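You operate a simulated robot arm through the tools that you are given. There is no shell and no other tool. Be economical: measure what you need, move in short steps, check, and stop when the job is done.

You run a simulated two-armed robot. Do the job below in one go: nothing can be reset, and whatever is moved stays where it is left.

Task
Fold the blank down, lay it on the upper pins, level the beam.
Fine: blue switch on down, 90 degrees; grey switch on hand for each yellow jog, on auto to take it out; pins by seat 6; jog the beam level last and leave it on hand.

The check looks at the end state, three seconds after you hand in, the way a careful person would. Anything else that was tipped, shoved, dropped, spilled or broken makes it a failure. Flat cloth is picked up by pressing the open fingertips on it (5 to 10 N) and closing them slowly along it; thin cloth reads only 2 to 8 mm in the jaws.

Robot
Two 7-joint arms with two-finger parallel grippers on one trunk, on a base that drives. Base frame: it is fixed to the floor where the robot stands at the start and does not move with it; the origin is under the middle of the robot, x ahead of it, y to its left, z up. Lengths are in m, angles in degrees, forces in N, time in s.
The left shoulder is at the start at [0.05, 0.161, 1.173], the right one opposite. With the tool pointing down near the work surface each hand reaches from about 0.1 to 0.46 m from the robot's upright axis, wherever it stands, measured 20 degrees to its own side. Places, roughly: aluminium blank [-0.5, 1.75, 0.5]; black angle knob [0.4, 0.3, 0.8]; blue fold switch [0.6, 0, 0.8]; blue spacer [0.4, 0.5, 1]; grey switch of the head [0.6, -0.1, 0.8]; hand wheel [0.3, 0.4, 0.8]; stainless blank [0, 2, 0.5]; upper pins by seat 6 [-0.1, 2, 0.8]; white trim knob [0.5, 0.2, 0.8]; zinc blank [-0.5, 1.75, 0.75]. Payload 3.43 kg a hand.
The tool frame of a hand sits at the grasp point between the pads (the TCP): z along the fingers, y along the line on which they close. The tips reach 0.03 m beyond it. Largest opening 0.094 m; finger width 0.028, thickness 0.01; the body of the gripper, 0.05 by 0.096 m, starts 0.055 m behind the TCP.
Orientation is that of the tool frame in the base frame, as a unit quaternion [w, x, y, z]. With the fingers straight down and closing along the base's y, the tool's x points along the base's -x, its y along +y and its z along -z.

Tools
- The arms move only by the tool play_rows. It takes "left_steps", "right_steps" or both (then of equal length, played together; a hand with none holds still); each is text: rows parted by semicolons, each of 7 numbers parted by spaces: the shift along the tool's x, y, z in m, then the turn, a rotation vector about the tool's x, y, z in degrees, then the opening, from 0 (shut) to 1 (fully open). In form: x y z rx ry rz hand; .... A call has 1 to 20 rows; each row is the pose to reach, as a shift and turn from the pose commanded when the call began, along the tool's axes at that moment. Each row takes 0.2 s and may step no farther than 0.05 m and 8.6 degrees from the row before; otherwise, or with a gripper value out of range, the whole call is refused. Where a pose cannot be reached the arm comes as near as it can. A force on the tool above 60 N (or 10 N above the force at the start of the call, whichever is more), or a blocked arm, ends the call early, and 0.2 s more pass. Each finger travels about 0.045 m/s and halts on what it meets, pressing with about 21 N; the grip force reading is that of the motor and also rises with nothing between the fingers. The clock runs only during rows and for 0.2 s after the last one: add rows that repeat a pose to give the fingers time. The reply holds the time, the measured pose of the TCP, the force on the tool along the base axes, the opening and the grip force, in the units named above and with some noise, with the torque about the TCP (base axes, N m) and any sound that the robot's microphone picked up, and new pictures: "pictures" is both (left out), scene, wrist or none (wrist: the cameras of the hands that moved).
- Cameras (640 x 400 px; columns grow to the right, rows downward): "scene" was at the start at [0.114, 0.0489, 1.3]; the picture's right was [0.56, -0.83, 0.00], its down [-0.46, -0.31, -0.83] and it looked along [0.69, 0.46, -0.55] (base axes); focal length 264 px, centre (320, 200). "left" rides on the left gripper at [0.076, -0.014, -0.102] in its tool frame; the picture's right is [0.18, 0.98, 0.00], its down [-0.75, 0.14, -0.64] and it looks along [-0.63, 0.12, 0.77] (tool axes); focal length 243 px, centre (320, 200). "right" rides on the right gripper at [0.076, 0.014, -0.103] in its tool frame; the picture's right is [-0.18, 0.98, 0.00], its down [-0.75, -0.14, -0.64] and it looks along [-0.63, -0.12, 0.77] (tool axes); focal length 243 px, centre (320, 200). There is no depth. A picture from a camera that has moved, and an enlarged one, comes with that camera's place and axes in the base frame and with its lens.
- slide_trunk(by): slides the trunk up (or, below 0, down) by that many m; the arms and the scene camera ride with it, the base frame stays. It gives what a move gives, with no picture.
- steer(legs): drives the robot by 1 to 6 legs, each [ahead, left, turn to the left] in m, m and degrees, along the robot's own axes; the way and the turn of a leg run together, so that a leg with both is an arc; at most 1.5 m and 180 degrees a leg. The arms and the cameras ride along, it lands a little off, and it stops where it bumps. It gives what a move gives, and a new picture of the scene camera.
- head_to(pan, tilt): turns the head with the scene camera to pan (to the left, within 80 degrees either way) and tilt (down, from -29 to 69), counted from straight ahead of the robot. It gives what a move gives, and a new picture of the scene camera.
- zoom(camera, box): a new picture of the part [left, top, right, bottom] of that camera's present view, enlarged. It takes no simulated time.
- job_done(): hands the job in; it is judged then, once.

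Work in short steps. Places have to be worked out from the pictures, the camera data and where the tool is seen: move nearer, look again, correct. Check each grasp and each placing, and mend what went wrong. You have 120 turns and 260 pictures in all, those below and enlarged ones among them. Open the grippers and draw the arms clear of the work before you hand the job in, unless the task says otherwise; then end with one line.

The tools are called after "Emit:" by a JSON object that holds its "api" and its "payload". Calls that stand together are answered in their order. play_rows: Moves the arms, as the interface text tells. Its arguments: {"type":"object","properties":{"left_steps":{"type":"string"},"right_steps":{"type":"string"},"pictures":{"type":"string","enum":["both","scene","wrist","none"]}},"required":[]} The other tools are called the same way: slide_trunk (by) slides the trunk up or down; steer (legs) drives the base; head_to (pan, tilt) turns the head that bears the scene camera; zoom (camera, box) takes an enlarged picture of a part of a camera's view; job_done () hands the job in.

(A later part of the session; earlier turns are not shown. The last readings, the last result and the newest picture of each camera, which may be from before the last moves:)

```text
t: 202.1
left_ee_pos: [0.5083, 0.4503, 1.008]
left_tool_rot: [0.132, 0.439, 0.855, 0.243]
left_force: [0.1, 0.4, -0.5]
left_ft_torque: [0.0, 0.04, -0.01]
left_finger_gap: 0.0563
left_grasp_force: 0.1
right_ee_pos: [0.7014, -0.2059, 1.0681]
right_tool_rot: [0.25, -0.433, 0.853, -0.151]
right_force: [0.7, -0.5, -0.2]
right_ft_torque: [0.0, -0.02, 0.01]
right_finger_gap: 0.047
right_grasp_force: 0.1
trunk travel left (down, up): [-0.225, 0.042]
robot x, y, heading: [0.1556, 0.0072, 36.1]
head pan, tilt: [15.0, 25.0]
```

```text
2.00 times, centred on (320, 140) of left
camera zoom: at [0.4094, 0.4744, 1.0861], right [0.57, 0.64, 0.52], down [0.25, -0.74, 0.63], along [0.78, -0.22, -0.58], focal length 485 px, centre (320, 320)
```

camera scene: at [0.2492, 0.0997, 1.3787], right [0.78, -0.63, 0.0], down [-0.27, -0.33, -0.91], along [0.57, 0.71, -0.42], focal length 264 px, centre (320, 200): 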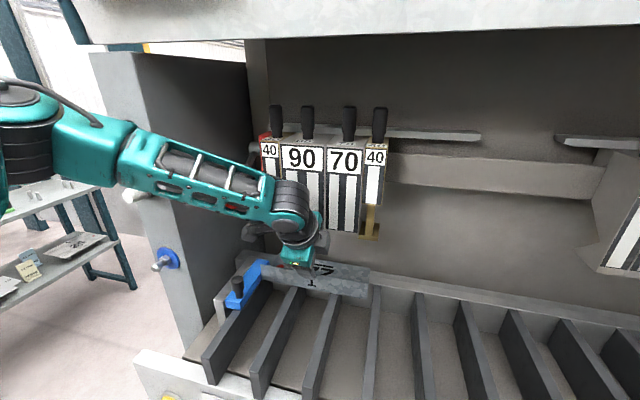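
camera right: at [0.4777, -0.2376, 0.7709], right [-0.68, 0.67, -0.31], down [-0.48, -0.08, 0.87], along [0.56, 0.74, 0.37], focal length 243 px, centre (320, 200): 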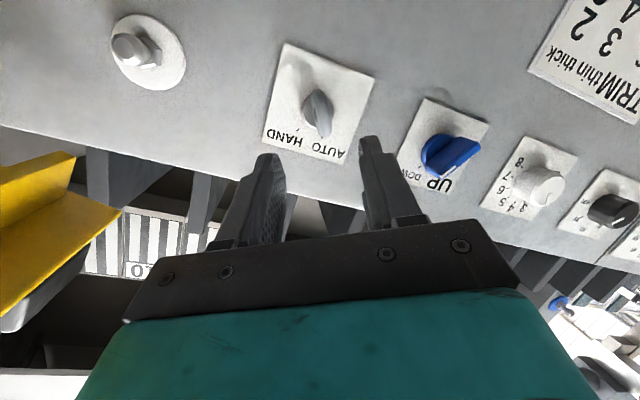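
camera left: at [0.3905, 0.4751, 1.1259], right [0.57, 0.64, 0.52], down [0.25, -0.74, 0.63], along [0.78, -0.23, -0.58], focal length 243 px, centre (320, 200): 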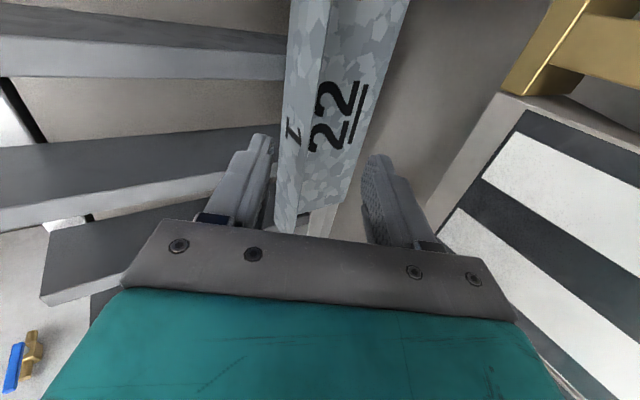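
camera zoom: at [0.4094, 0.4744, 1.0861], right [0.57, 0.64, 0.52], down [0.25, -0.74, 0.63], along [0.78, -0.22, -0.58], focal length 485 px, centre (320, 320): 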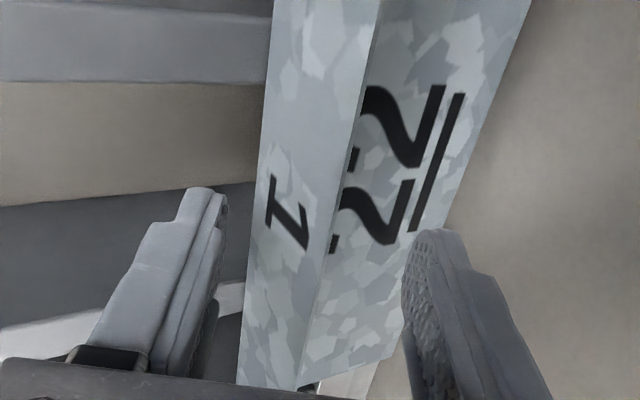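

The flap is between the fingers. I narrow the opening, back the hand 7 mm, then lower the trunk 14 mm more before closing.

Emit:
{"api": "play_rows", "payload": {"left_steps": "0 -.004 0 0 0 0 .5;0 -.007 0 0 0 0 .38;0 -.007 0 0 0 0 .36", "pictures": "none"}}

Emit:
{"api": "slide_trunk", "payload": {"by": -0.013}}

Emit:
{"api": "zoom", "payload": {"camera": "left", "box": [160, 40, 480, 240]}}

```text
t: 202.9
left_ee_pos: [0.504, 0.4487, 1.004]
left_tool_rot: [0.132, 0.438, 0.855, 0.243]
left_force: [-1.2, 0.1, -0.9]
left_ft_torque: [-0.01, 0.02, 0.04]
left_finger_gap: 0.034
left_grasp_force: 0.1
right_ee_pos: [0.7008, -0.2072, 1.0668]
right_tool_rot: [0.251, -0.434, 0.852, -0.149]
right_force: [-0.6, -0.7, 0.4]
right_ft_torque: [-0.01, 0.0, 0.01]
right_finger_gap: 0.0469
right_grasp_force: 0.0
trunk travel left (down, up): [-0.225, 0.042]
robot x, y, heading: [0.1545, 0.01, 36.1]
head pan, tilt: [15.0, 25.0]
```

```text
t: 203.5
left_ee_pos: [0.503, 0.4483, 0.9915]
left_tool_rot: [0.132, 0.439, 0.855, 0.243]
left_force: [0.7, 0.1, 0.8]
left_ft_torque: [-0.01, 0.03, -0.01]
left_finger_gap: 0.0343
left_grasp_force: 0.6
right_ee_pos: [0.7014, -0.2049, 1.0536]
right_tool_rot: [0.251, -0.434, 0.852, -0.151]
right_force: [-0.7, 0.2, -0.4]
right_ft_torque: [0.0, 0.01, -0.01]
right_finger_gap: 0.0472
right_grasp_force: 0.1
trunk travel left (down, up): [-0.212, 0.055]
robot x, y, heading: [0.1574, 0.0044, 35.9]
head pan, tilt: [15.0, 25.0]
```

```text
2.00 times, centred on (320, 140) of left
camera zoom: at [0.4053, 0.4712, 1.0697], right [0.57, 0.64, 0.52], down [0.25, -0.74, 0.63], along [0.78, -0.22, -0.58], focal length 485 px, centre (320, 320)
```

zoom: 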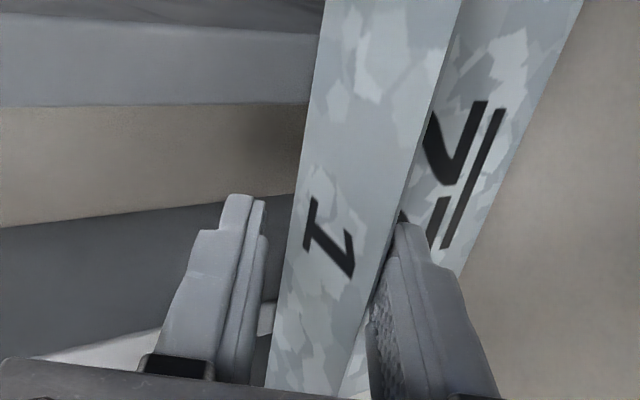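

A clean straddle: one finger before, one behind flap 1. I close.

Emit:
{"api": "play_rows", "payload": {"left_steps": "0 0 0 0 0 0 .28;0 0 0 0 0 0 .2;0 0 0 0 0 0 .12;0 0 0 0 0 0 .06;0 0 0 0 0 0 0;0 0 0 0 0 0 0;0 0 0 0 0 0 0", "pictures": "wrist"}}

```text
t: 205.1
left_ee_pos: [0.504, 0.4452, 0.994]
left_tool_rot: [0.133, 0.44, 0.854, 0.245]
left_force: [-2.2, -3.4, 19.7]
left_ft_torque: [0.28, -0.07, 0.07]
left_finger_gap: 0.0024
left_grasp_force: 21.2
right_ee_pos: [0.7, -0.2072, 1.0541]
right_tool_rot: [0.252, -0.433, 0.853, -0.149]
right_force: [0.6, 0.0, -0.3]
right_ft_torque: [0.0, 0.03, 0.02]
right_finger_gap: 0.0471
right_grasp_force: 0.1
trunk travel left (down, up): [-0.212, 0.055]
robot x, y, heading: [0.1599, 0.0027, 36.1]
head pan, tilt: [15.0, 25.0]
camera left: at [0.4049, 0.4693, 1.0711], right [0.57, 0.64, 0.52], down [0.25, -0.74, 0.63], along [0.79, -0.23, -0.58], focal length 243 px, centre (320, 200)
```

left: 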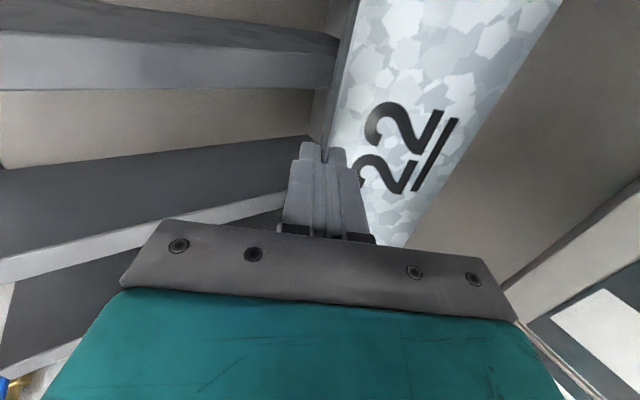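

Gripped: 2.4 mm in the jaws; the blank has tipped up to align with the pads, its rear lifting clear. I lift 3.5 cm and back the base away, watching.

Emit:
{"api": "slide_trunk", "payload": {"by": 0.035}}

Emit:
{"api": "steer", "payload": {"legs": [[-0.12, 0, 0]]}}

```text
t: 205.9
left_ee_pos: [0.503, 0.4477, 1.0254]
left_tool_rot: [0.131, 0.439, 0.855, 0.242]
left_force: [0.0, 0.1, -3.0]
left_ft_torque: [-0.14, 0.2, -0.01]
left_finger_gap: 0.0027
left_grasp_force: 21.3
right_ee_pos: [0.7017, -0.205, 1.0885]
right_tool_rot: [0.251, -0.434, 0.852, -0.15]
right_force: [0.5, 0.4, -0.7]
right_ft_torque: [-0.01, 0.02, 0.0]
right_finger_gap: 0.0469
right_grasp_force: 0.1
trunk travel left (down, up): [-0.247, 0.02]
robot x, y, heading: [0.158, 0.0089, 36.0]
head pan, tilt: [15.0, 25.0]
```

```text
t: 207.1
left_ee_pos: [0.407, 0.3775, 1.0263]
left_tool_rot: [0.132, 0.438, 0.855, 0.245]
left_force: [0.0, 0.1, -3.6]
left_ft_torque: [-0.17, 0.19, -0.01]
left_finger_gap: 0.0031
left_grasp_force: 20.8
right_ee_pos: [0.6054, -0.2765, 1.0888]
right_tool_rot: [0.25, -0.434, 0.852, -0.15]
right_force: [-0.5, -0.1, 0.5]
right_ft_torque: [0.0, 0.0, 0.03]
right_finger_gap: 0.0469
right_grasp_force: 0.1
trunk travel left (down, up): [-0.247, 0.02]
robot x, y, heading: [0.0618, -0.0657, 36.3]
head pan, tilt: [15.0, 25.0]
camera scene: at [0.1507, 0.0286, 1.3608], right [0.78, -0.63, 0.0], down [-0.26, -0.33, -0.91], along [0.57, 0.71, -0.42], focal length 264 px, centre (320, 200)
```

scene: 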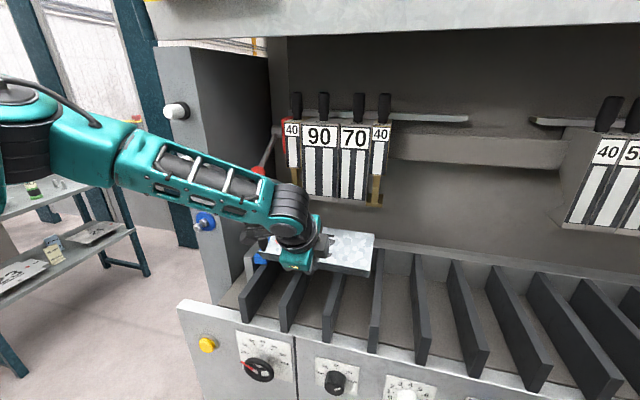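

The blank is out cleanly (about 3.4 N in the hand). I tuck the right arm in and then drive around to the rack, standing off from the pins.

Emit:
{"api": "play_rows", "payload": {"right_steps": "-.014 .032 -.013 0 0 0 .5;-.027 .063 -.026 0 0 0 .5;-.041 .095 -.04 0 0 0 .5;-.054 .126 -.053 0 0 0 .5;-.068 .158 -.066 0 0 0 .5;-.081 .189 -.079 0 0 0 .5", "pictures": "none"}}

Emit:
{"api": "steer", "payload": {"legs": [[-0.3, 0, 0], [0, 0, 90], [0.9, 0, 0], [0, -0.8, 0], [0.2, 0, 0], [0, -0.82, 0]]}}

Emit:
{"api": "head_to", "payload": {"pan": 15, "tilt": 35}}

```text
t: 208.5
left_ee_pos: [0.4067, 0.3779, 1.0254]
left_tool_rot: [0.132, 0.438, 0.855, 0.244]
left_force: [2.0, -0.8, -4.6]
left_ft_torque: [-0.22, 0.11, -0.23]
left_finger_gap: 0.0031
left_grasp_force: 21.0
right_ee_pos: [0.5002, -0.0733, 1.0936]
right_tool_rot: [0.25, -0.433, 0.853, -0.151]
right_force: [0.2, 0.0, -0.2]
right_ft_torque: [-0.01, 0.02, -0.01]
right_finger_gap: 0.0473
right_grasp_force: 0.0
right hand out of reach, approached as far as the arm can: row 3, 4, 5, 6
trunk travel left (down, up): [-0.247, 0.02]
robot x, y, heading: [0.0621, -0.0662, 36.0]
head pan, tilt: [15.0, 25.0]
```

```text
t: 234.3
left_ee_pos: [0.0122, 1.967, 1.0255]
left_tool_rot: [-0.08, -0.3, 0.913, 0.265]
left_force: [0.0, -0.4, -3.9]
left_ft_torque: [-0.19, -0.19, -0.01]
left_finger_gap: 0.0025
left_grasp_force: 21.5
right_ee_pos: [0.4618, 2.0678, 1.0943]
right_tool_rot: [-0.284, 0.911, -0.29, -0.073]
right_force: [0.1, 0.4, 0.2]
right_ft_torque: [0.0, -0.01, 0.0]
right_finger_gap: 0.0471
right_grasp_force: 0.1
trunk travel left (down, up): [-0.247, 0.02]
robot x, y, heading: [0.459, 1.6245, 127.1]
head pan, tilt: [15.0, 25.0]
camera scene: at [0.3633, 1.7162, 1.3607], right [0.62, 0.79, 0.0], down [0.33, -0.26, -0.91], along [-0.71, 0.56, -0.42], focal length 264 px, centre (320, 200)
```

scene: 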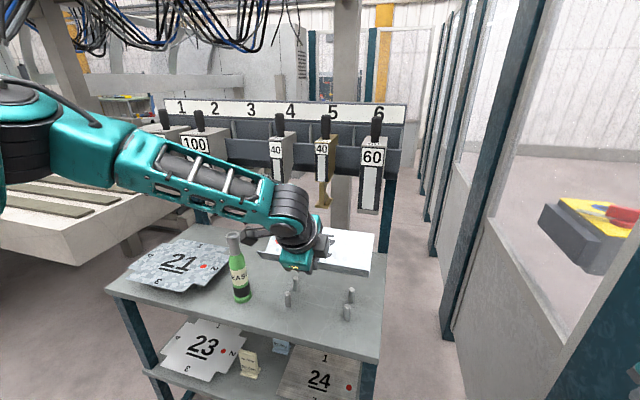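

```text
t: 235.0
left_ee_pos: [0.0113, 1.9674, 1.025]
left_tool_rot: [-0.08, -0.301, 0.913, 0.265]
left_force: [0.1, -0.3, -3.6]
left_ft_torque: [-0.19, -0.16, -0.02]
left_finger_gap: 0.0026
left_grasp_force: 20.4
right_ee_pos: [0.4599, 2.0688, 1.0946]
right_tool_rot: [-0.283, 0.911, -0.29, -0.073]
right_force: [0.6, 0.1, -0.3]
right_ft_torque: [0.03, -0.01, 0.02]
right_finger_gap: 0.0468
right_grasp_force: 0.0
trunk travel left (down, up): [-0.247, 0.02]
robot x, y, heading: [0.4575, 1.6267, 126.9]
head pan, tilt: [15.0, 35.0]
camera scene: at [0.3664, 1.7136, 1.345], right [0.62, 0.79, 0.0], down [0.45, -0.35, -0.82], along [-0.65, 0.5, -0.57], focal length 264 px, centre (320, 200)
```

scene: 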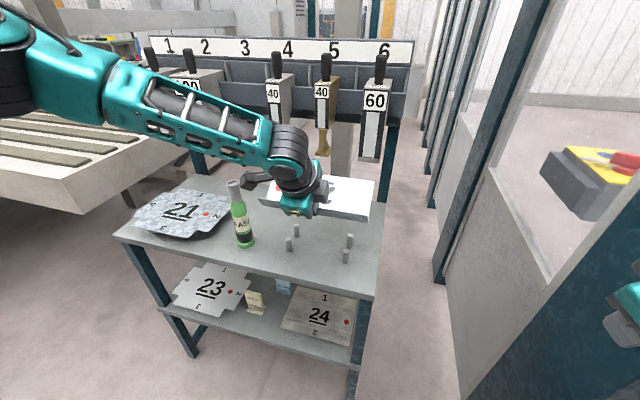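

The pins are visible below and beyond the hand. I zoom in to locate their tops and compare with the earlier view.

Emit:
{"api": "zoom", "payload": {"camera": "scene", "box": [260, 170, 400, 280]}}

Emit:
{"api": "zoom", "payload": {"camera": "left", "box": [0, 0, 640, 400]}}

```text
3.64 times, centred on (330, 225) of scene
camera zoom: at [0.3664, 1.7136, 1.345], right [0.62, 0.79, 0.0], down [0.45, -0.35, -0.82], along [-0.65, 0.5, -0.57], focal length 958 px, centre (284, 109)
```

zoom: 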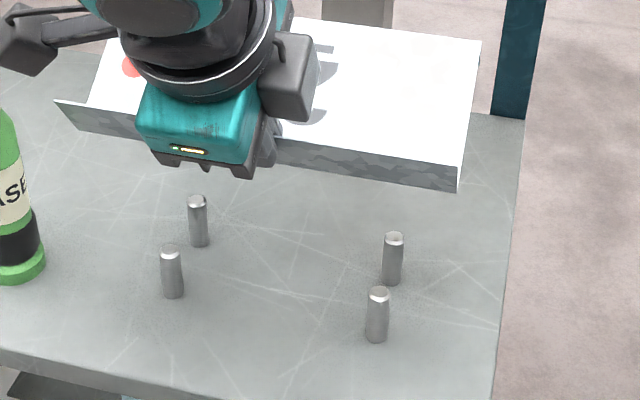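

```text
1.00 times, centred on (320, 200) of left (not enlarged: the box is as wide or as high as the picture)
camera zoom: at [-0.0107, 1.8671, 1.104], right [-0.65, 0.56, 0.52], down [0.73, 0.26, 0.63], along [0.21, 0.79, -0.58], focal length 243 px, centre (320, 200)
```

zoom: 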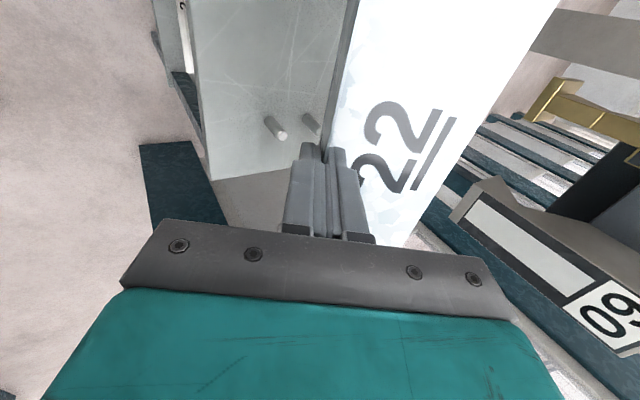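

Both views agree: pin tops at z 0.848, centre (−0.059, 2.039), 0.16 × 0.06 m; the blank is held centrally and its body lies 33 mm beyond the TCP, 94 mm deep. I draw the hand back 12 cm while turning it vertical so the body becomes level.

Emit:
{"api": "play_rows", "payload": {"left_steps": "0 -.017 -.011 5.4 0 0 0;0 -.034 -.021 10.7 0 0 0;0 -.051 -.032 16 0 0 0;0 -.068 -.043 21.3 0 0 0;0 -.085 -.053 26.7 0 0 0;0 -.1016 -.0639 32 0 0 0;0 -.1016 -.0639 32 0 0 0", "pictures": "scene"}}

Emit:
{"api": "zoom", "payload": {"camera": "scene", "box": [240, 140, 440, 280]}}

```text
t: 236.6
left_ee_pos: [0.0841, 1.8712, 1.0256]
left_tool_rot: [0.005, -0.311, 0.951, 0.002]
left_force: [0.5, 0.4, -4.1]
left_ft_torque: [-0.15, -0.09, 0.03]
left_finger_gap: 0.0031
left_grasp_force: 21.0
right_ee_pos: [0.4607, 2.0676, 1.0946]
right_tool_rot: [-0.282, 0.912, -0.29, -0.074]
right_force: [0.7, -0.5, -0.5]
right_ft_torque: [-0.02, 0.01, 0.0]
right_finger_gap: 0.0469
right_grasp_force: 0.1
trunk travel left (down, up): [-0.247, 0.02]
robot x, y, heading: [0.4582, 1.6271, 127.1]
head pan, tilt: [15.0, 35.0]
camera scene: at [0.3664, 1.7136, 1.3449], right [0.62, 0.79, 0.0], down [0.45, -0.35, -0.82], along [-0.65, 0.5, -0.57], focal length 264 px, centre (320, 200)
```

scene: 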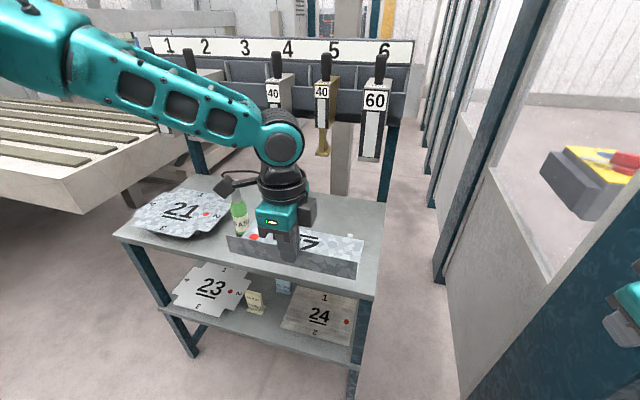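

```text
2.86 times, centred on (340, 210) of scene
camera zoom: at [0.3664, 1.7136, 1.3449], right [0.62, 0.79, 0.0], down [0.45, -0.35, -0.82], along [-0.65, 0.5, -0.57], focal length 753 px, centre (263, 171)
```

zoom: 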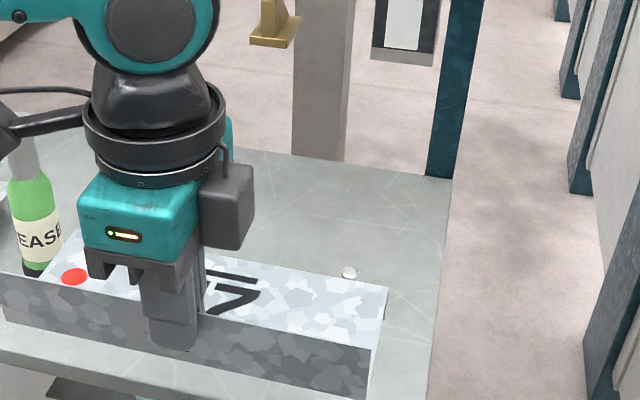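

The blank is level over the shelf. Target TCP is (−0.033, 1.999); I drive ahead 0.173 and 16 mm left.

Emit:
{"api": "steer", "payload": {"legs": [[0.173, 0.016, 0]]}}

Emit:
{"api": "zoom", "payload": {"camera": "scene", "box": [200, 160, 440, 320]}}

```text
t: 238.1
left_ee_pos: [-0.0339, 1.9968, 1.0261]
left_tool_rot: [0.006, -0.313, 0.95, 0.002]
left_force: [0.1, 0.1, -4.6]
left_ft_torque: [-0.16, -0.14, -0.02]
left_finger_gap: 0.0028
left_grasp_force: 21.1
right_ee_pos: [0.3433, 2.1961, 1.0947]
right_tool_rot: [-0.283, 0.912, -0.289, -0.073]
right_force: [-0.5, 0.8, 0.0]
right_ft_torque: [-0.04, -0.01, -0.02]
right_finger_gap: 0.0467
right_grasp_force: 0.1
trunk travel left (down, up): [-0.247, 0.02]
robot x, y, heading: [0.3422, 1.7559, 127.1]
head pan, tilt: [15.0, 35.0]
camera scene: at [0.2495, 1.8417, 1.3448], right [0.61, 0.79, 0.0], down [0.45, -0.35, -0.82], along [-0.65, 0.5, -0.57], focal length 264 px, centre (320, 200)
```

scene: 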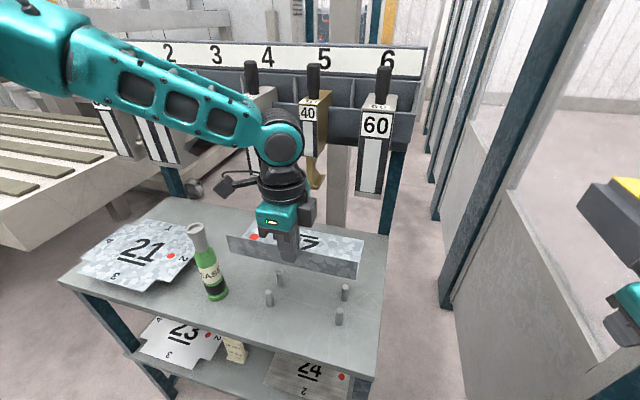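

```text
2.50 times, centred on (320, 240) of scene
camera zoom: at [0.2495, 1.8417, 1.3448], right [0.61, 0.79, 0.0], down [0.45, -0.35, -0.82], along [-0.65, 0.5, -0.57], focal length 659 px, centre (320, 100)
```

zoom: 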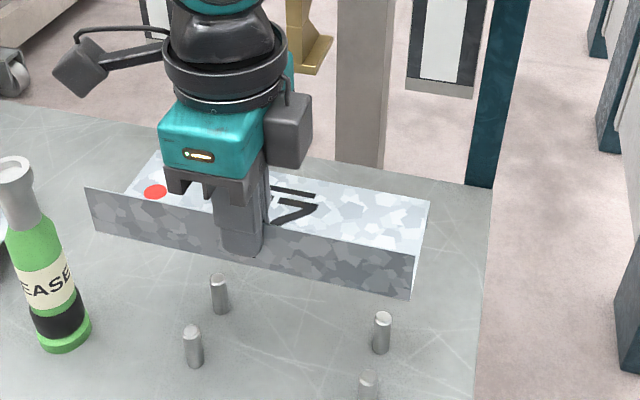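

Landed within 2–4 mm. I descend 12 cm with a 4 mm forward correction and look before the last bit.

Emit:
{"api": "play_rows", "payload": {"left_steps": "0 .002 .035 0 0 0 0;0 .004 .07 0 0 0 0;0 .004 .1 0 0 0 0;0 .004 .122 0 0 0 0;0 .004 .122 0 0 0 0", "pictures": "wrist"}}

Emit:
{"api": "zoom", "payload": {"camera": "scene", "box": [200, 200, 440, 360]}}

```text
t: 239.3
left_ee_pos: [-0.0488, 1.971, 0.9304]
left_tool_rot: [0.005, -0.313, 0.95, 0.003]
left_force: [-0.7, -0.3, -4.4]
left_ft_torque: [-0.14, -0.12, 0.0]
left_finger_gap: 0.0025
left_grasp_force: 20.9
left hand out of reach, approached as far as the arm can: row 2, 3, 4, 5
right_ee_pos: [0.3439, 2.1962, 1.0944]
right_tool_rot: [-0.282, 0.912, -0.289, -0.074]
right_force: [0.5, 0.1, -0.2]
right_ft_torque: [0.02, -0.03, -0.02]
right_finger_gap: 0.0469
right_grasp_force: 0.1
trunk travel left (down, up): [-0.247, 0.02]
robot x, y, heading: [0.3429, 1.7512, 127.4]
head pan, tilt: [15.0, 35.0]
camera left: at [-0.1018, 1.9132, 1.0332], right [-0.73, 0.68, 0.0], down [0.52, 0.56, 0.65], along [0.44, 0.48, -0.76], focal length 243 px, centre (320, 200)
```

left: 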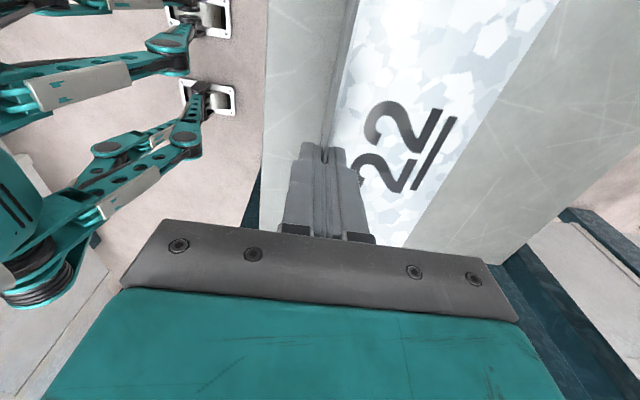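

```text
2.50 times, centred on (320, 280) of scene
camera zoom: at [0.2501, 1.8412, 1.3449], right [0.61, 0.79, 0.0], down [0.45, -0.35, -0.82], along [-0.65, 0.5, -0.57], focal length 659 px, centre (320, 0)
```

zoom: 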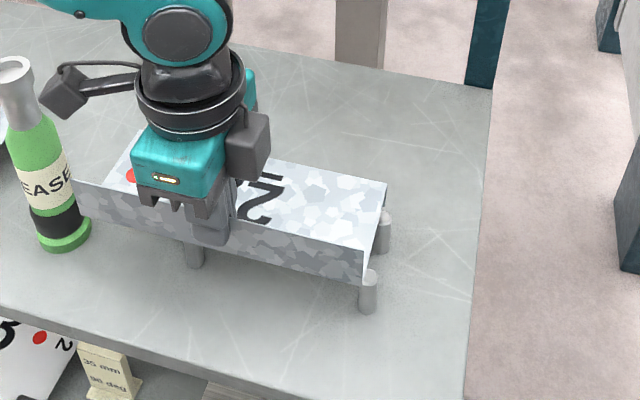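

The arm ran out of reach and drifted 3 cm left and 1.5 cm back. I correct with the base, then use the trunk for the vertical part.

Emit:
{"api": "steer", "payload": {"legs": [[0.015, -0.03, 0]]}}

Emit:
{"api": "zoom", "payload": {"camera": "scene", "box": [200, 200, 440, 360]}}

```text
t: 240.2
left_ee_pos: [-0.0357, 1.9885, 0.9335]
left_tool_rot: [0.009, -0.312, 0.95, 0.011]
left_force: [-0.1, 0.5, -3.7]
left_ft_torque: [-0.15, -0.12, 0.0]
left_finger_gap: 0.003
left_grasp_force: 21.3
right_ee_pos: [0.3567, 2.2096, 1.1007]
right_tool_rot: [-0.292, 0.91, -0.286, -0.073]
right_force: [-0.5, -0.6, 0.8]
right_ft_torque: [0.01, 0.03, 0.03]
right_finger_gap: 0.0468
right_grasp_force: 0.0
trunk travel left (down, up): [-0.247, 0.02]
robot x, y, heading: [0.3572, 1.7849, 127.2]
head pan, tilt: [15.0, 35.0]
camera scene: at [0.2607, 1.852, 1.3455], right [0.61, 0.79, 0.02], down [0.46, -0.34, -0.82], along [-0.64, 0.51, -0.57], focal length 264 px, centre (320, 200)
```

scene: 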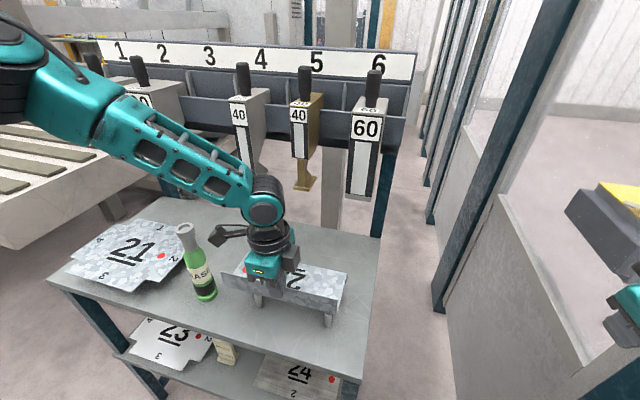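

```text
2.50 times, centred on (320, 280) of scene
camera zoom: at [0.2607, 1.852, 1.3455], right [0.61, 0.79, 0.02], down [0.46, -0.34, -0.82], along [-0.64, 0.51, -0.57], focal length 659 px, centre (320, 0)
```

zoom: 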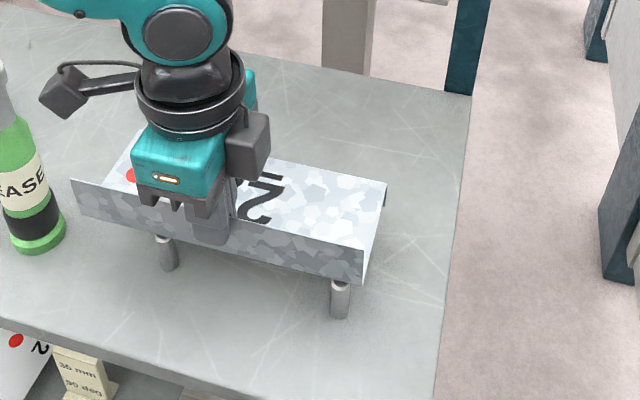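

The camera axes show the robot tilting about a degree – the base is touching something. I back off 2 cm at once and check.

Emit:
{"api": "steer", "payload": {"legs": [[-0.02, 0, 0]]}}

Emit:
{"api": "head_to", "payload": {"pan": 0, "tilt": 62}}

```text
t: 241.0
left_ee_pos: [-0.02, 1.983, 0.9339]
left_tool_rot: [0.005, -0.311, 0.95, 0.004]
left_force: [-0.2, -0.1, -3.2]
left_ft_torque: [-0.15, -0.12, -0.01]
left_finger_gap: 0.0029
left_grasp_force: 20.9
right_ee_pos: [0.3729, 2.2054, 1.0958]
right_tool_rot: [-0.284, 0.911, -0.289, -0.075]
right_force: [-0.9, 0.4, -0.5]
right_ft_torque: [-0.01, -0.02, -0.03]
right_finger_gap: 0.047
right_grasp_force: 0.0
trunk travel left (down, up): [-0.247, 0.02]
robot x, y, heading: [0.3719, 1.7671, 127.2]
head pan, tilt: [15.0, 35.0]
camera scene: at [0.2788, 1.8513, 1.3455], right [0.61, 0.79, 0.0], down [0.45, -0.35, -0.82], along [-0.65, 0.51, -0.57], focal length 264 px, centre (320, 200)
```

scene: 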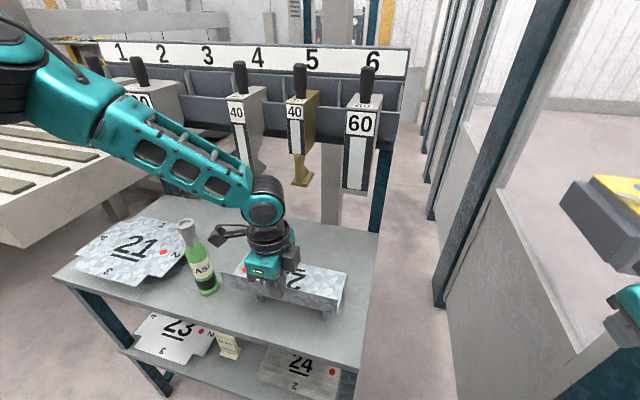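

```text
t: 241.9
left_ee_pos: [-0.0205, 1.9837, 0.9329]
left_tool_rot: [0.005, -0.311, 0.95, 0.004]
left_force: [0.0, 0.2, -3.9]
left_ft_torque: [-0.12, -0.14, -0.01]
left_finger_gap: 0.0026
left_grasp_force: 21.2
right_ee_pos: [0.373, 2.2064, 1.0957]
right_tool_rot: [-0.283, 0.912, -0.288, -0.075]
right_force: [0.4, -0.5, 0.2]
right_ft_torque: [-0.01, -0.02, 0.03]
right_finger_gap: 0.0472
right_grasp_force: 0.0
trunk travel left (down, up): [-0.247, 0.02]
robot x, y, heading: [0.3707, 1.769, 126.9]
head pan, tilt: [0.0, 62.0]
camera scene: at [0.3091, 1.8487, 1.3088], right [0.8, 0.6, 0.0], down [0.53, -0.7, -0.47], along [-0.28, 0.38, -0.88], focal length 264 px, centre (320, 200)
```

scene: 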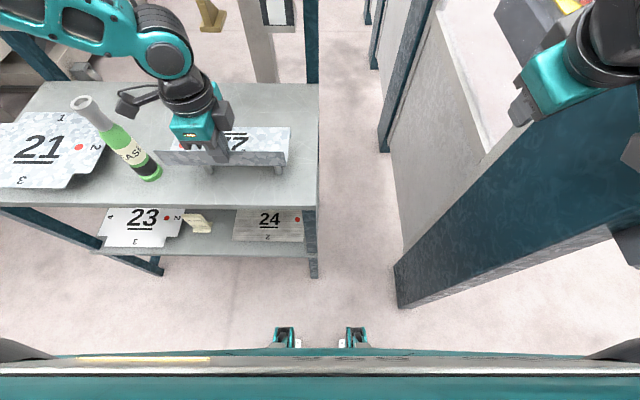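

Upright again and nothing displaced. Only 22 mm forward is missing; I get this from the arm by raising it 6 cm (where it has reach), leaving the descent to the trunk.

Emit:
{"api": "play_rows", "payload": {"left_steps": "0 0 -.03 0 0 0 0;0 .01 -.06 0 0 0 0;0 .0225 -.075 0 0 0 0;0 .0225 -.075 0 0 0 0", "pictures": "none"}}

```text
t: 242.9
left_ee_pos: [-0.0358, 1.9998, 1.0085]
left_tool_rot: [0.006, -0.312, 0.95, 0.004]
left_force: [0.2, 1.0, -4.4]
left_ft_torque: [-0.14, -0.1, -0.01]
left_finger_gap: 0.0026
left_grasp_force: 21.1
right_ee_pos: [0.3722, 2.2051, 1.0954]
right_tool_rot: [-0.284, 0.912, -0.288, -0.073]
right_force: [0.6, -0.2, 0.3]
right_ft_torque: [-0.02, 0.01, 0.03]
right_finger_gap: 0.0469
right_grasp_force: 0.1
trunk travel left (down, up): [-0.247, 0.02]
robot x, y, heading: [0.3698, 1.7695, 126.8]
head pan, tilt: [0.0, 62.0]
```

Within 2 mm of target at z 1.0085. I lower the trunk 0.113 and look.

Emit:
{"api": "slide_trunk", "payload": {"by": -0.113}}

Emit:
{"api": "head_to", "payload": {"pan": 18, "tilt": 40}}

Emit:
{"api": "zoom", "payload": {"camera": "scene", "box": [220, 150, 440, 300]}}

```text
t: 244.4
left_ee_pos: [-0.0355, 2.0002, 0.8965]
left_tool_rot: [0.005, -0.313, 0.95, 0.006]
left_force: [-0.1, -6.4, 21.2]
left_ft_torque: [-0.3, 0.09, 0.01]
left_finger_gap: 0.0028
left_grasp_force: 21.3
right_ee_pos: [0.3726, 2.2053, 0.981]
right_tool_rot: [-0.283, 0.912, -0.287, -0.072]
right_force: [0.0, 0.2, -0.7]
right_ft_torque: [0.01, 0.0, 0.01]
right_finger_gap: 0.0468
right_grasp_force: 0.0
trunk travel left (down, up): [-0.134, 0.133]
robot x, y, heading: [0.37, 1.7681, 127.1]
head pan, tilt: [0.0, 62.0]
```

```text
t: 245.2
left_ee_pos: [-0.0353, 1.9994, 0.8964]
left_tool_rot: [0.005, -0.312, 0.95, 0.006]
left_force: [-3.6, -8.2, 32.6]
left_ft_torque: [-0.17, 0.16, 0.01]
left_finger_gap: 0.0027
left_grasp_force: 21.0
right_ee_pos: [0.3725, 2.2056, 0.9835]
right_tool_rot: [-0.284, 0.911, -0.289, -0.074]
right_force: [0.1, 0.6, -0.4]
right_ft_torque: [0.02, 0.02, 0.0]
right_finger_gap: 0.047
right_grasp_force: 0.0
trunk travel left (down, up): [-0.134, 0.133]
robot x, y, heading: [0.3681, 1.7722, 127.2]
head pan, tilt: [18.0, 40.0]
camera scene: at [0.2781, 1.8459, 1.225], right [0.57, 0.82, 0.0], down [0.53, -0.37, -0.77], along [-0.63, 0.44, -0.64], focal length 264 px, centre (320, 200)
```

scene: 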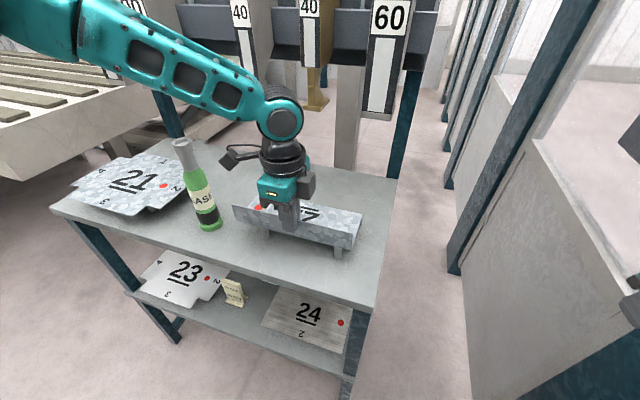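

```text
2.67 times, centred on (330, 225) of scene
camera zoom: at [0.2781, 1.8459, 1.225], right [0.57, 0.82, 0.0], down [0.53, -0.37, -0.77], along [-0.63, 0.44, -0.64], focal length 703 px, centre (293, 133)
```

zoom: 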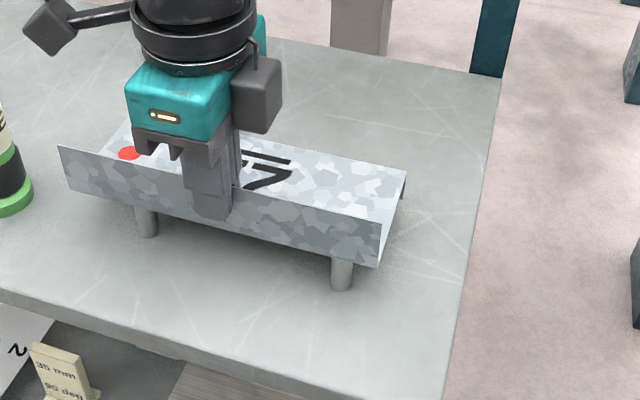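

Contact at TCP z 0.8965 (about 30 N), some 15 mm higher than I computed. I zoom in on the contact before releasing.

Emit:
{"api": "zoom", "payload": {"camera": "scene", "box": [300, 200, 380, 260]}}

Emit:
{"api": "zoom", "payload": {"camera": "left", "box": [200, 0, 600, 250]}}

```text
6.67 times, centred on (340, 230) of scene
camera zoom: at [0.2781, 1.8459, 1.225], right [0.57, 0.82, 0.0], down [0.53, -0.37, -0.77], along [-0.63, 0.44, -0.64], focal length 1757 px, centre (187, 0)
```

zoom: 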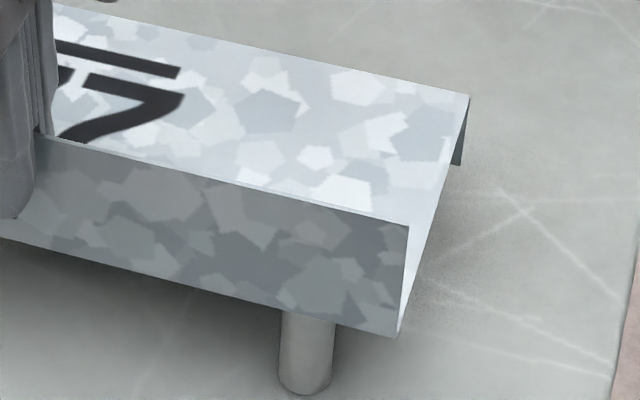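

```text
1.60 times, centred on (400, 125) of left
camera zoom: at [-0.0882, 1.9419, 0.998], right [-0.73, 0.68, 0.01], down [0.52, 0.55, 0.65], along [0.44, 0.48, -0.76], focal length 388 px, centre (192, 320)
```

zoom: 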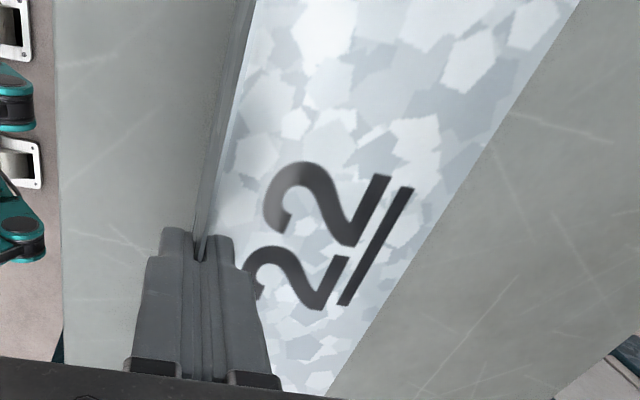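

Measured again: flap 1 is 48 mm high, so the body is at z 0.8485 – exactly on the pin tops, flap 2 hanging beyond them, depth 100 mm. I ease 2 mm up, open the hand, and rise straight up with the trunk.

Emit:
{"api": "slide_trunk", "payload": {"by": 0.002}}

Emit:
{"api": "play_rows", "payload": {"left_steps": "0 0 0 0 0 0 .08;0 0 0 0 0 0 .16;0 0 0 0 0 0 .24;0 0 0 0 0 0 .32;0 0 0 0 0 0 .4;0 0 0 0 0 0 .4", "pictures": "none"}}

Emit:
{"api": "zoom", "payload": {"camera": "scene", "box": [220, 150, 440, 300]}}

```text
t: 245.7
left_ee_pos: [-0.0358, 2.0017, 0.8966]
left_tool_rot: [0.004, -0.312, 0.95, 0.006]
left_force: [-7.6, 1.3, 14.4]
left_ft_torque: [0.05, 0.25, 0.15]
left_finger_gap: 0.0025
left_grasp_force: 20.9
right_ee_pos: [0.3729, 2.2057, 0.984]
right_tool_rot: [-0.283, 0.912, -0.288, -0.074]
right_force: [0.4, 0.5, 0.6]
right_ft_torque: [0.0, 0.01, 0.0]
right_finger_gap: 0.047
right_grasp_force: 0.0
trunk travel left (down, up): [-0.136, 0.131]
robot x, y, heading: [0.3708, 1.7689, 127.0]
head pan, tilt: [18.0, 40.0]
```

```text
t: 247.1
left_ee_pos: [-0.0341, 2.0002, 0.8962]
left_tool_rot: [0.005, -0.312, 0.95, 0.004]
left_force: [0.3, 0.2, 1.0]
left_ft_torque: [-0.03, 0.01, -0.01]
left_finger_gap: 0.0377
left_grasp_force: 0.2
right_ee_pos: [0.3734, 2.2054, 0.9846]
right_tool_rot: [-0.284, 0.911, -0.288, -0.074]
right_force: [0.1, 0.0, -0.1]
right_ft_torque: [0.03, 0.03, -0.02]
right_finger_gap: 0.047
right_grasp_force: 0.0
trunk travel left (down, up): [-0.136, 0.131]
robot x, y, heading: [0.3691, 1.7688, 127.0]
head pan, tilt: [18.0, 40.0]
```

```text
2.67 times, centred on (330, 225) of scene
camera zoom: at [0.278, 1.8459, 1.2267], right [0.57, 0.82, 0.0], down [0.53, -0.37, -0.77], along [-0.63, 0.44, -0.64], focal length 703 px, centre (293, 133)
```

zoom: 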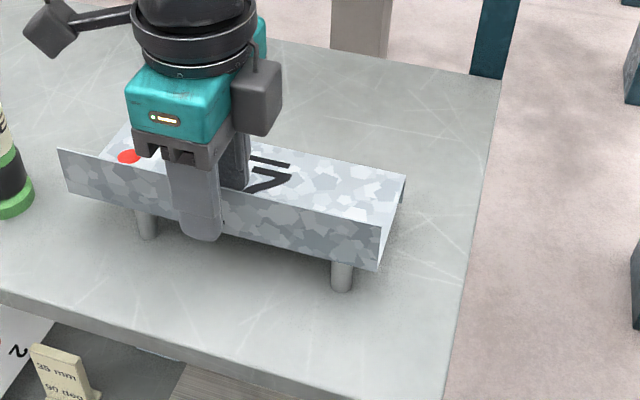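

The blank lies on all four pins, hand open. I rise straight up, back off and take a picture of the result.

Emit:
{"api": "slide_trunk", "payload": {"by": 0.12}}

Emit:
{"api": "steer", "payload": {"legs": [[-0.2, 0, 0]]}}

Emit:
{"api": "zoom", "payload": {"camera": "scene", "box": [200, 150, 440, 310]}}

```text
t: 248.6
left_ee_pos: [-0.0354, 2.0013, 1.0176]
left_tool_rot: [0.006, -0.312, 0.95, 0.004]
left_force: [0.3, 0.5, -0.2]
left_ft_torque: [0.02, 0.01, -0.02]
left_finger_gap: 0.0375
left_grasp_force: 0.1
right_ee_pos: [0.3717, 2.2073, 1.1055]
right_tool_rot: [-0.284, 0.911, -0.288, -0.075]
right_force: [0.6, -0.5, -0.2]
right_ft_torque: [0.01, -0.02, 0.01]
right_finger_gap: 0.0468
right_grasp_force: 0.1
trunk travel left (down, up): [-0.256, 0.011]
robot x, y, heading: [0.3689, 1.7661, 126.8]
head pan, tilt: [18.0, 40.0]
```

```text
t: 250.2
left_ee_pos: [0.086, 1.8428, 1.0166]
left_tool_rot: [0.005, -0.311, 0.95, 0.002]
left_force: [-0.2, -0.6, -0.3]
left_ft_torque: [0.0, 0.01, 0.0]
left_finger_gap: 0.0374
left_grasp_force: 0.0
right_ee_pos: [0.4932, 2.0491, 1.1044]
right_tool_rot: [-0.283, 0.912, -0.289, -0.074]
right_force: [-0.3, -0.5, 0.1]
right_ft_torque: [0.05, 0.02, -0.03]
right_finger_gap: 0.0467
right_grasp_force: 0.1
trunk travel left (down, up): [-0.256, 0.011]
robot x, y, heading: [0.4906, 1.6105, 126.9]
head pan, tilt: [18.0, 40.0]
camera scene: at [0.3975, 1.6892, 1.3465], right [0.57, 0.82, 0.0], down [0.53, -0.37, -0.77], along [-0.63, 0.44, -0.64], focal length 264 px, centre (320, 200)
```

scene: 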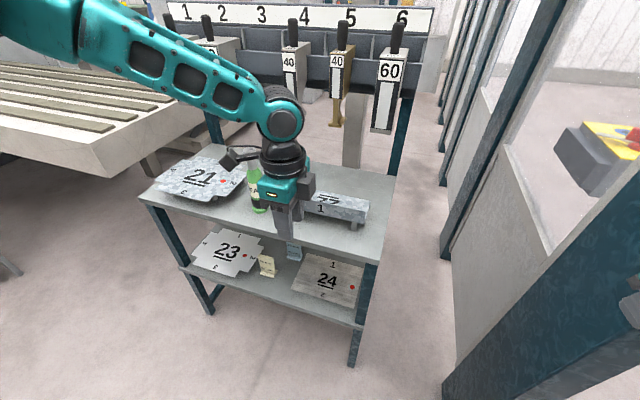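

```text
2.50 times, centred on (320, 230) of scene
camera zoom: at [0.3975, 1.6892, 1.3465], right [0.57, 0.82, 0.0], down [0.53, -0.37, -0.77], along [-0.63, 0.44, -0.64], focal length 659 px, centre (320, 125)
```

zoom: 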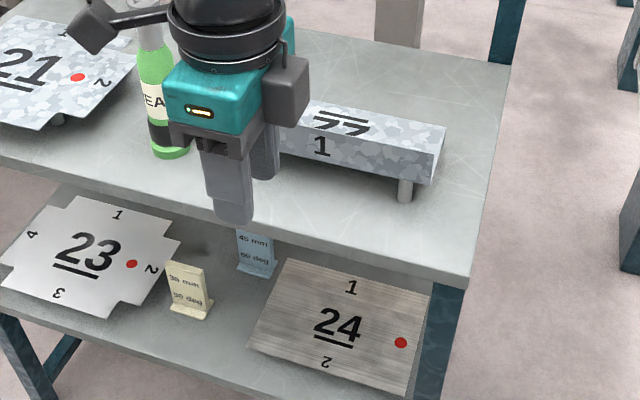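

The folded blank rests on the four pins. Now back to the machine for levelling the beam.

Emit:
{"api": "steer", "payload": {"legs": [[0, 0.84, 0], [-0.2, 0, 0], [0, 0.768, 0], [-0.748, 0, 0], [0, 0, -91]]}}

Emit:
{"api": "play_rows", "payload": {"left_steps": "0 0 0 -8 0 0 .4;0 0 0 -16 0 0 .3;0 0 0 -24 0 0 .2;0 0 0 -32 0 0 0;0 0 0 -31.5 -1.9 -6.7 0;0 0 0 -30.9 -3.9 -13.4 0;0 0 0 -30.4 -5.8 -20.2 0;0 0 0 -29.9 -7.7 -26.9 0;0 0 0 -29.3 -9.6 -33.6 0;0 0 0 -28.8 -11.6 -40.3 0;0 0 0 -28.3 -13.5 -47.1 0;0 0 0 -27.7 -15.4 -53.8 0;0 0 0 -27.2 -17.3 -60.5 0;0 0 0 -26.7 -19.3 -67.2 0;0 0 0 -26.1 -21.2 -74 0;0 0 0 -25.6 -23.1 -80.7 0;0 0 0 -25.06 -25.06 -87.4 0;0 0 0 -25.06 -25.06 -87.4 0", "right_steps": ".01 -.024 .01 0 0 0 .5;.02 -.047 .02 0 0 0 .5;.03 -.071 .03 0 0 0 .5;.04 -.095 .04 0 0 0 .5;.05 -.118 .049 0 0 0 .5;.06 -.142 .059 0 0 0 .5;.07 -.165 .069 0 0 0 .5;.081 -.189 .079 0 0 0 .5;.081 -.189 .079 0 0 0 .5;.081 -.189 .079 0 0 0 .5;.081 -.189 .079 0 0 0 .5;.081 -.189 .079 0 0 0 .5;.081 -.189 .079 0 0 0 .5;.081 -.189 .079 0 0 0 .5;.081 -.189 .079 0 0 0 .5;.081 -.189 .079 0 0 0 .5;.081 -.189 .079 0 0 0 .5;.081 -.189 .079 0 0 0 .5", "pictures": "scene"}}

```text
t: 273.4
left_ee_pos: [0.0087, 0.2947, 1.0157]
left_tool_rot: [0.005, 0.455, 0.891, -0.002]
left_force: [-0.5, 0.6, -0.2]
left_ft_torque: [0.02, -0.04, -0.01]
left_finger_gap: 0.0377
left_grasp_force: 0.0
right_ee_pos: [0.2105, -0.115, 1.1037]
right_tool_rot: [0.251, -0.437, 0.851, -0.15]
right_force: [0.5, 0.2, -0.1]
right_ft_torque: [-0.01, -0.02, -0.01]
right_finger_gap: 0.0472
right_grasp_force: 0.0
trunk travel left (down, up): [-0.256, 0.011]
robot x, y, heading: [-0.2272, -0.1052, 36.4]
head pan, tilt: [18.0, 40.0]
camera scene: at [-0.147, -0.0168, 1.3464], right [0.81, -0.58, 0.0], down [-0.37, -0.52, -0.77], along [0.44, 0.62, -0.64], focal length 264 px, centre (320, 200)
```

scene: 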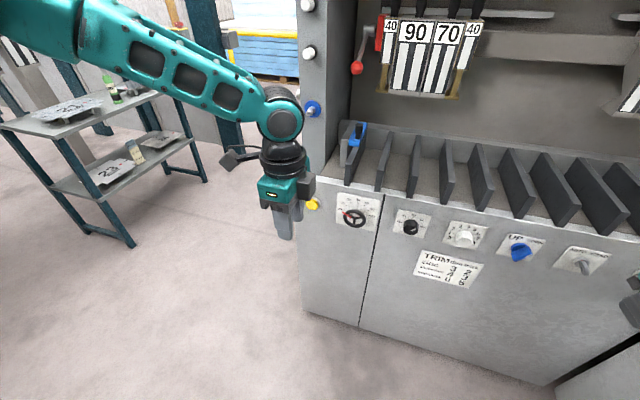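

```text
t: 277.2
left_ee_pos: [0.009, 0.2943, 1.0158]
left_tool_rot: [0.265, -0.298, 0.914, 0.08]
left_force: [-0.1, 1.2, 0.3]
left_ft_torque: [0.03, 0.02, 0.01]
left_finger_gap: 0.0
left_grasp_force: 21.2
right_ee_pos: [0.3407, -0.2932, 1.1028]
right_tool_rot: [0.251, -0.437, 0.851, -0.149]
right_force: [-0.4, -0.6, -0.6]
right_ft_torque: [-0.03, -0.02, -0.02]
right_finger_gap: 0.0468
right_grasp_force: 0.0
trunk travel left (down, up): [-0.256, 0.011]
robot x, y, heading: [-0.2289, -0.1073, 36.5]
head pan, tilt: [18.0, 40.0]
camera scene: at [-0.147, -0.0167, 1.3464], right [0.81, -0.58, 0.0], down [-0.37, -0.52, -0.77], along [0.44, 0.62, -0.64], focal length 264 px, centre (320, 200)
```

scene: 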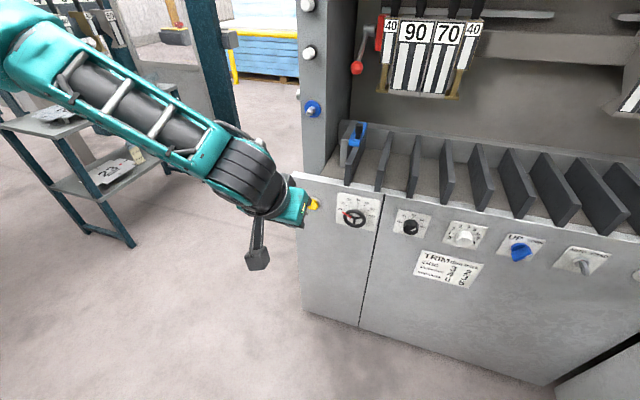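

I lower the trunk and level both hands to their earlier working orientations while still standing off.

Emit:
{"api": "slide_trunk", "payload": {"by": -0.256}}

Emit:
{"api": "play_rows", "payload": {"left_steps": "-.0035 .01 -.0034 0 -5 0 0;-.007 .02 -.0068 0 -10 0 0;-.0105 .03 -.01 0 -15 0 0;-.014 .04 -.0135 0 -20 0 0;-.0175 .05 -.017 0 -25 0 0;-.021 .06 -.02 0 -30 0 0;-.0245 .07 -.0236 0 -35 0 0;-.028 .08 -.027 0 -40 0 0;-.028 .08 -.027 0 -40 0 0", "right_steps": "-.0068 .001 .0068 0 -6.5 0 .5;-.0137 .002 .0137 0 -13 0 .5;-.0205 .003 .0205 0 -19.5 0 .5;-.0274 .004 .0274 0 -26 0 .5;-.0342 .005 .0342 0 -32.5 0 .5;-.041 .006 .041 0 -39 0 .5;-.048 .007 .048 0 -45.5 0 .5;-.0547 .0082 .0547 0 -52 0 .5;-.0547 .0082 .0547 0 -52 0 .5", "pictures": "none"}}

Emit:
{"api": "steer", "payload": {"legs": [[0.165, -0.006, 0]]}}

Emit:
{"api": "zoom", "payload": {"camera": "right", "box": [0, 0, 640, 400]}}

```text
t: 279.8
left_ee_pos: [0.0068, 0.2955, 0.7607]
left_tool_rot: [0.265, -0.297, 0.914, 0.079]
left_force: [0.0, -1.2, -0.1]
left_ft_torque: [-0.02, -0.03, 0.0]
left_finger_gap: 0.0001
left_grasp_force: 21.0
right_ee_pos: [0.341, -0.2929, 0.8481]
right_tool_rot: [0.25, -0.438, 0.851, -0.149]
right_force: [0.4, 0.1, -1.2]
right_ft_torque: [0.0, 0.0, 0.02]
right_finger_gap: 0.0473
right_grasp_force: 0.1
trunk travel left (down, up): [0.0, 0.267]
robot x, y, heading: [-0.2302, -0.1065, 36.5]
head pan, tilt: [18.0, 40.0]
```

```text
t: 281.8
left_ee_pos: [-0.0315, 0.3659, 0.7958]
left_tool_rot: [0.562, -0.253, 0.768, 0.178]
left_force: [-0.1, 0.5, -1.4]
left_ft_torque: [0.02, -0.01, 0.01]
left_finger_gap: 0.0
left_grasp_force: 20.5
right_ee_pos: [0.3928, -0.2445, 0.8122]
right_tool_rot: [0.599, -0.458, 0.654, 0.058]
right_force: [0.3, 0.4, 0.4]
right_ft_torque: [-0.02, 0.0, 0.01]
right_finger_gap: 0.0469
right_grasp_force: 0.1
trunk travel left (down, up): [0.0, 0.267]
robot x, y, heading: [-0.2246, -0.1109, 36.5]
head pan, tilt: [18.0, 40.0]
```

```text
t: 283.3
left_ee_pos: [0.1045, 0.4608, 0.7965]
left_tool_rot: [0.561, -0.253, 0.768, 0.177]
left_force: [0.2, 0.2, 0.2]
left_ft_torque: [0.01, -0.01, 0.04]
left_finger_gap: 0.0
left_grasp_force: 21.0
right_ee_pos: [0.5307, -0.1497, 0.8152]
right_tool_rot: [0.598, -0.46, 0.654, 0.058]
right_force: [-0.2, -0.3, -0.3]
right_ft_torque: [-0.06, -0.04, -0.02]
right_finger_gap: 0.0469
right_grasp_force: 0.0
trunk travel left (down, up): [0.0, 0.267]
robot x, y, heading: [-0.089, -0.0131, 36.8]
head pan, tilt: [18.0, 40.0]
camera scene: at [-0.0104, 0.0775, 1.0904], right [0.82, -0.58, 0.0], down [-0.37, -0.52, -0.77], along [0.44, 0.62, -0.64], focal length 264 px, centre (320, 200)
```

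scene: 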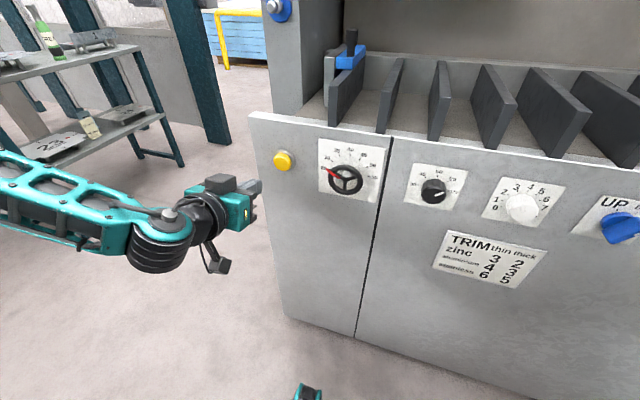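

```text
1.00 times, centred on (320, 200) of right (not enlarged: the box is as wide or as high as the picture)
camera zoom: at [0.4559, -0.2452, 0.7705], right [-0.68, 0.66, -0.31], down [-0.48, -0.08, 0.88], along [0.55, 0.75, 0.37], focal length 243 px, centre (320, 200)
```

zoom: 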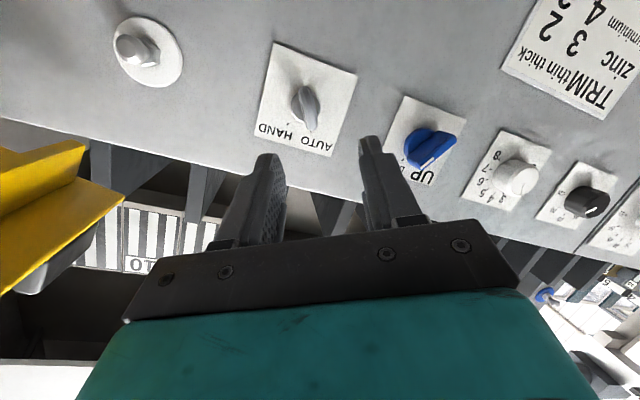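

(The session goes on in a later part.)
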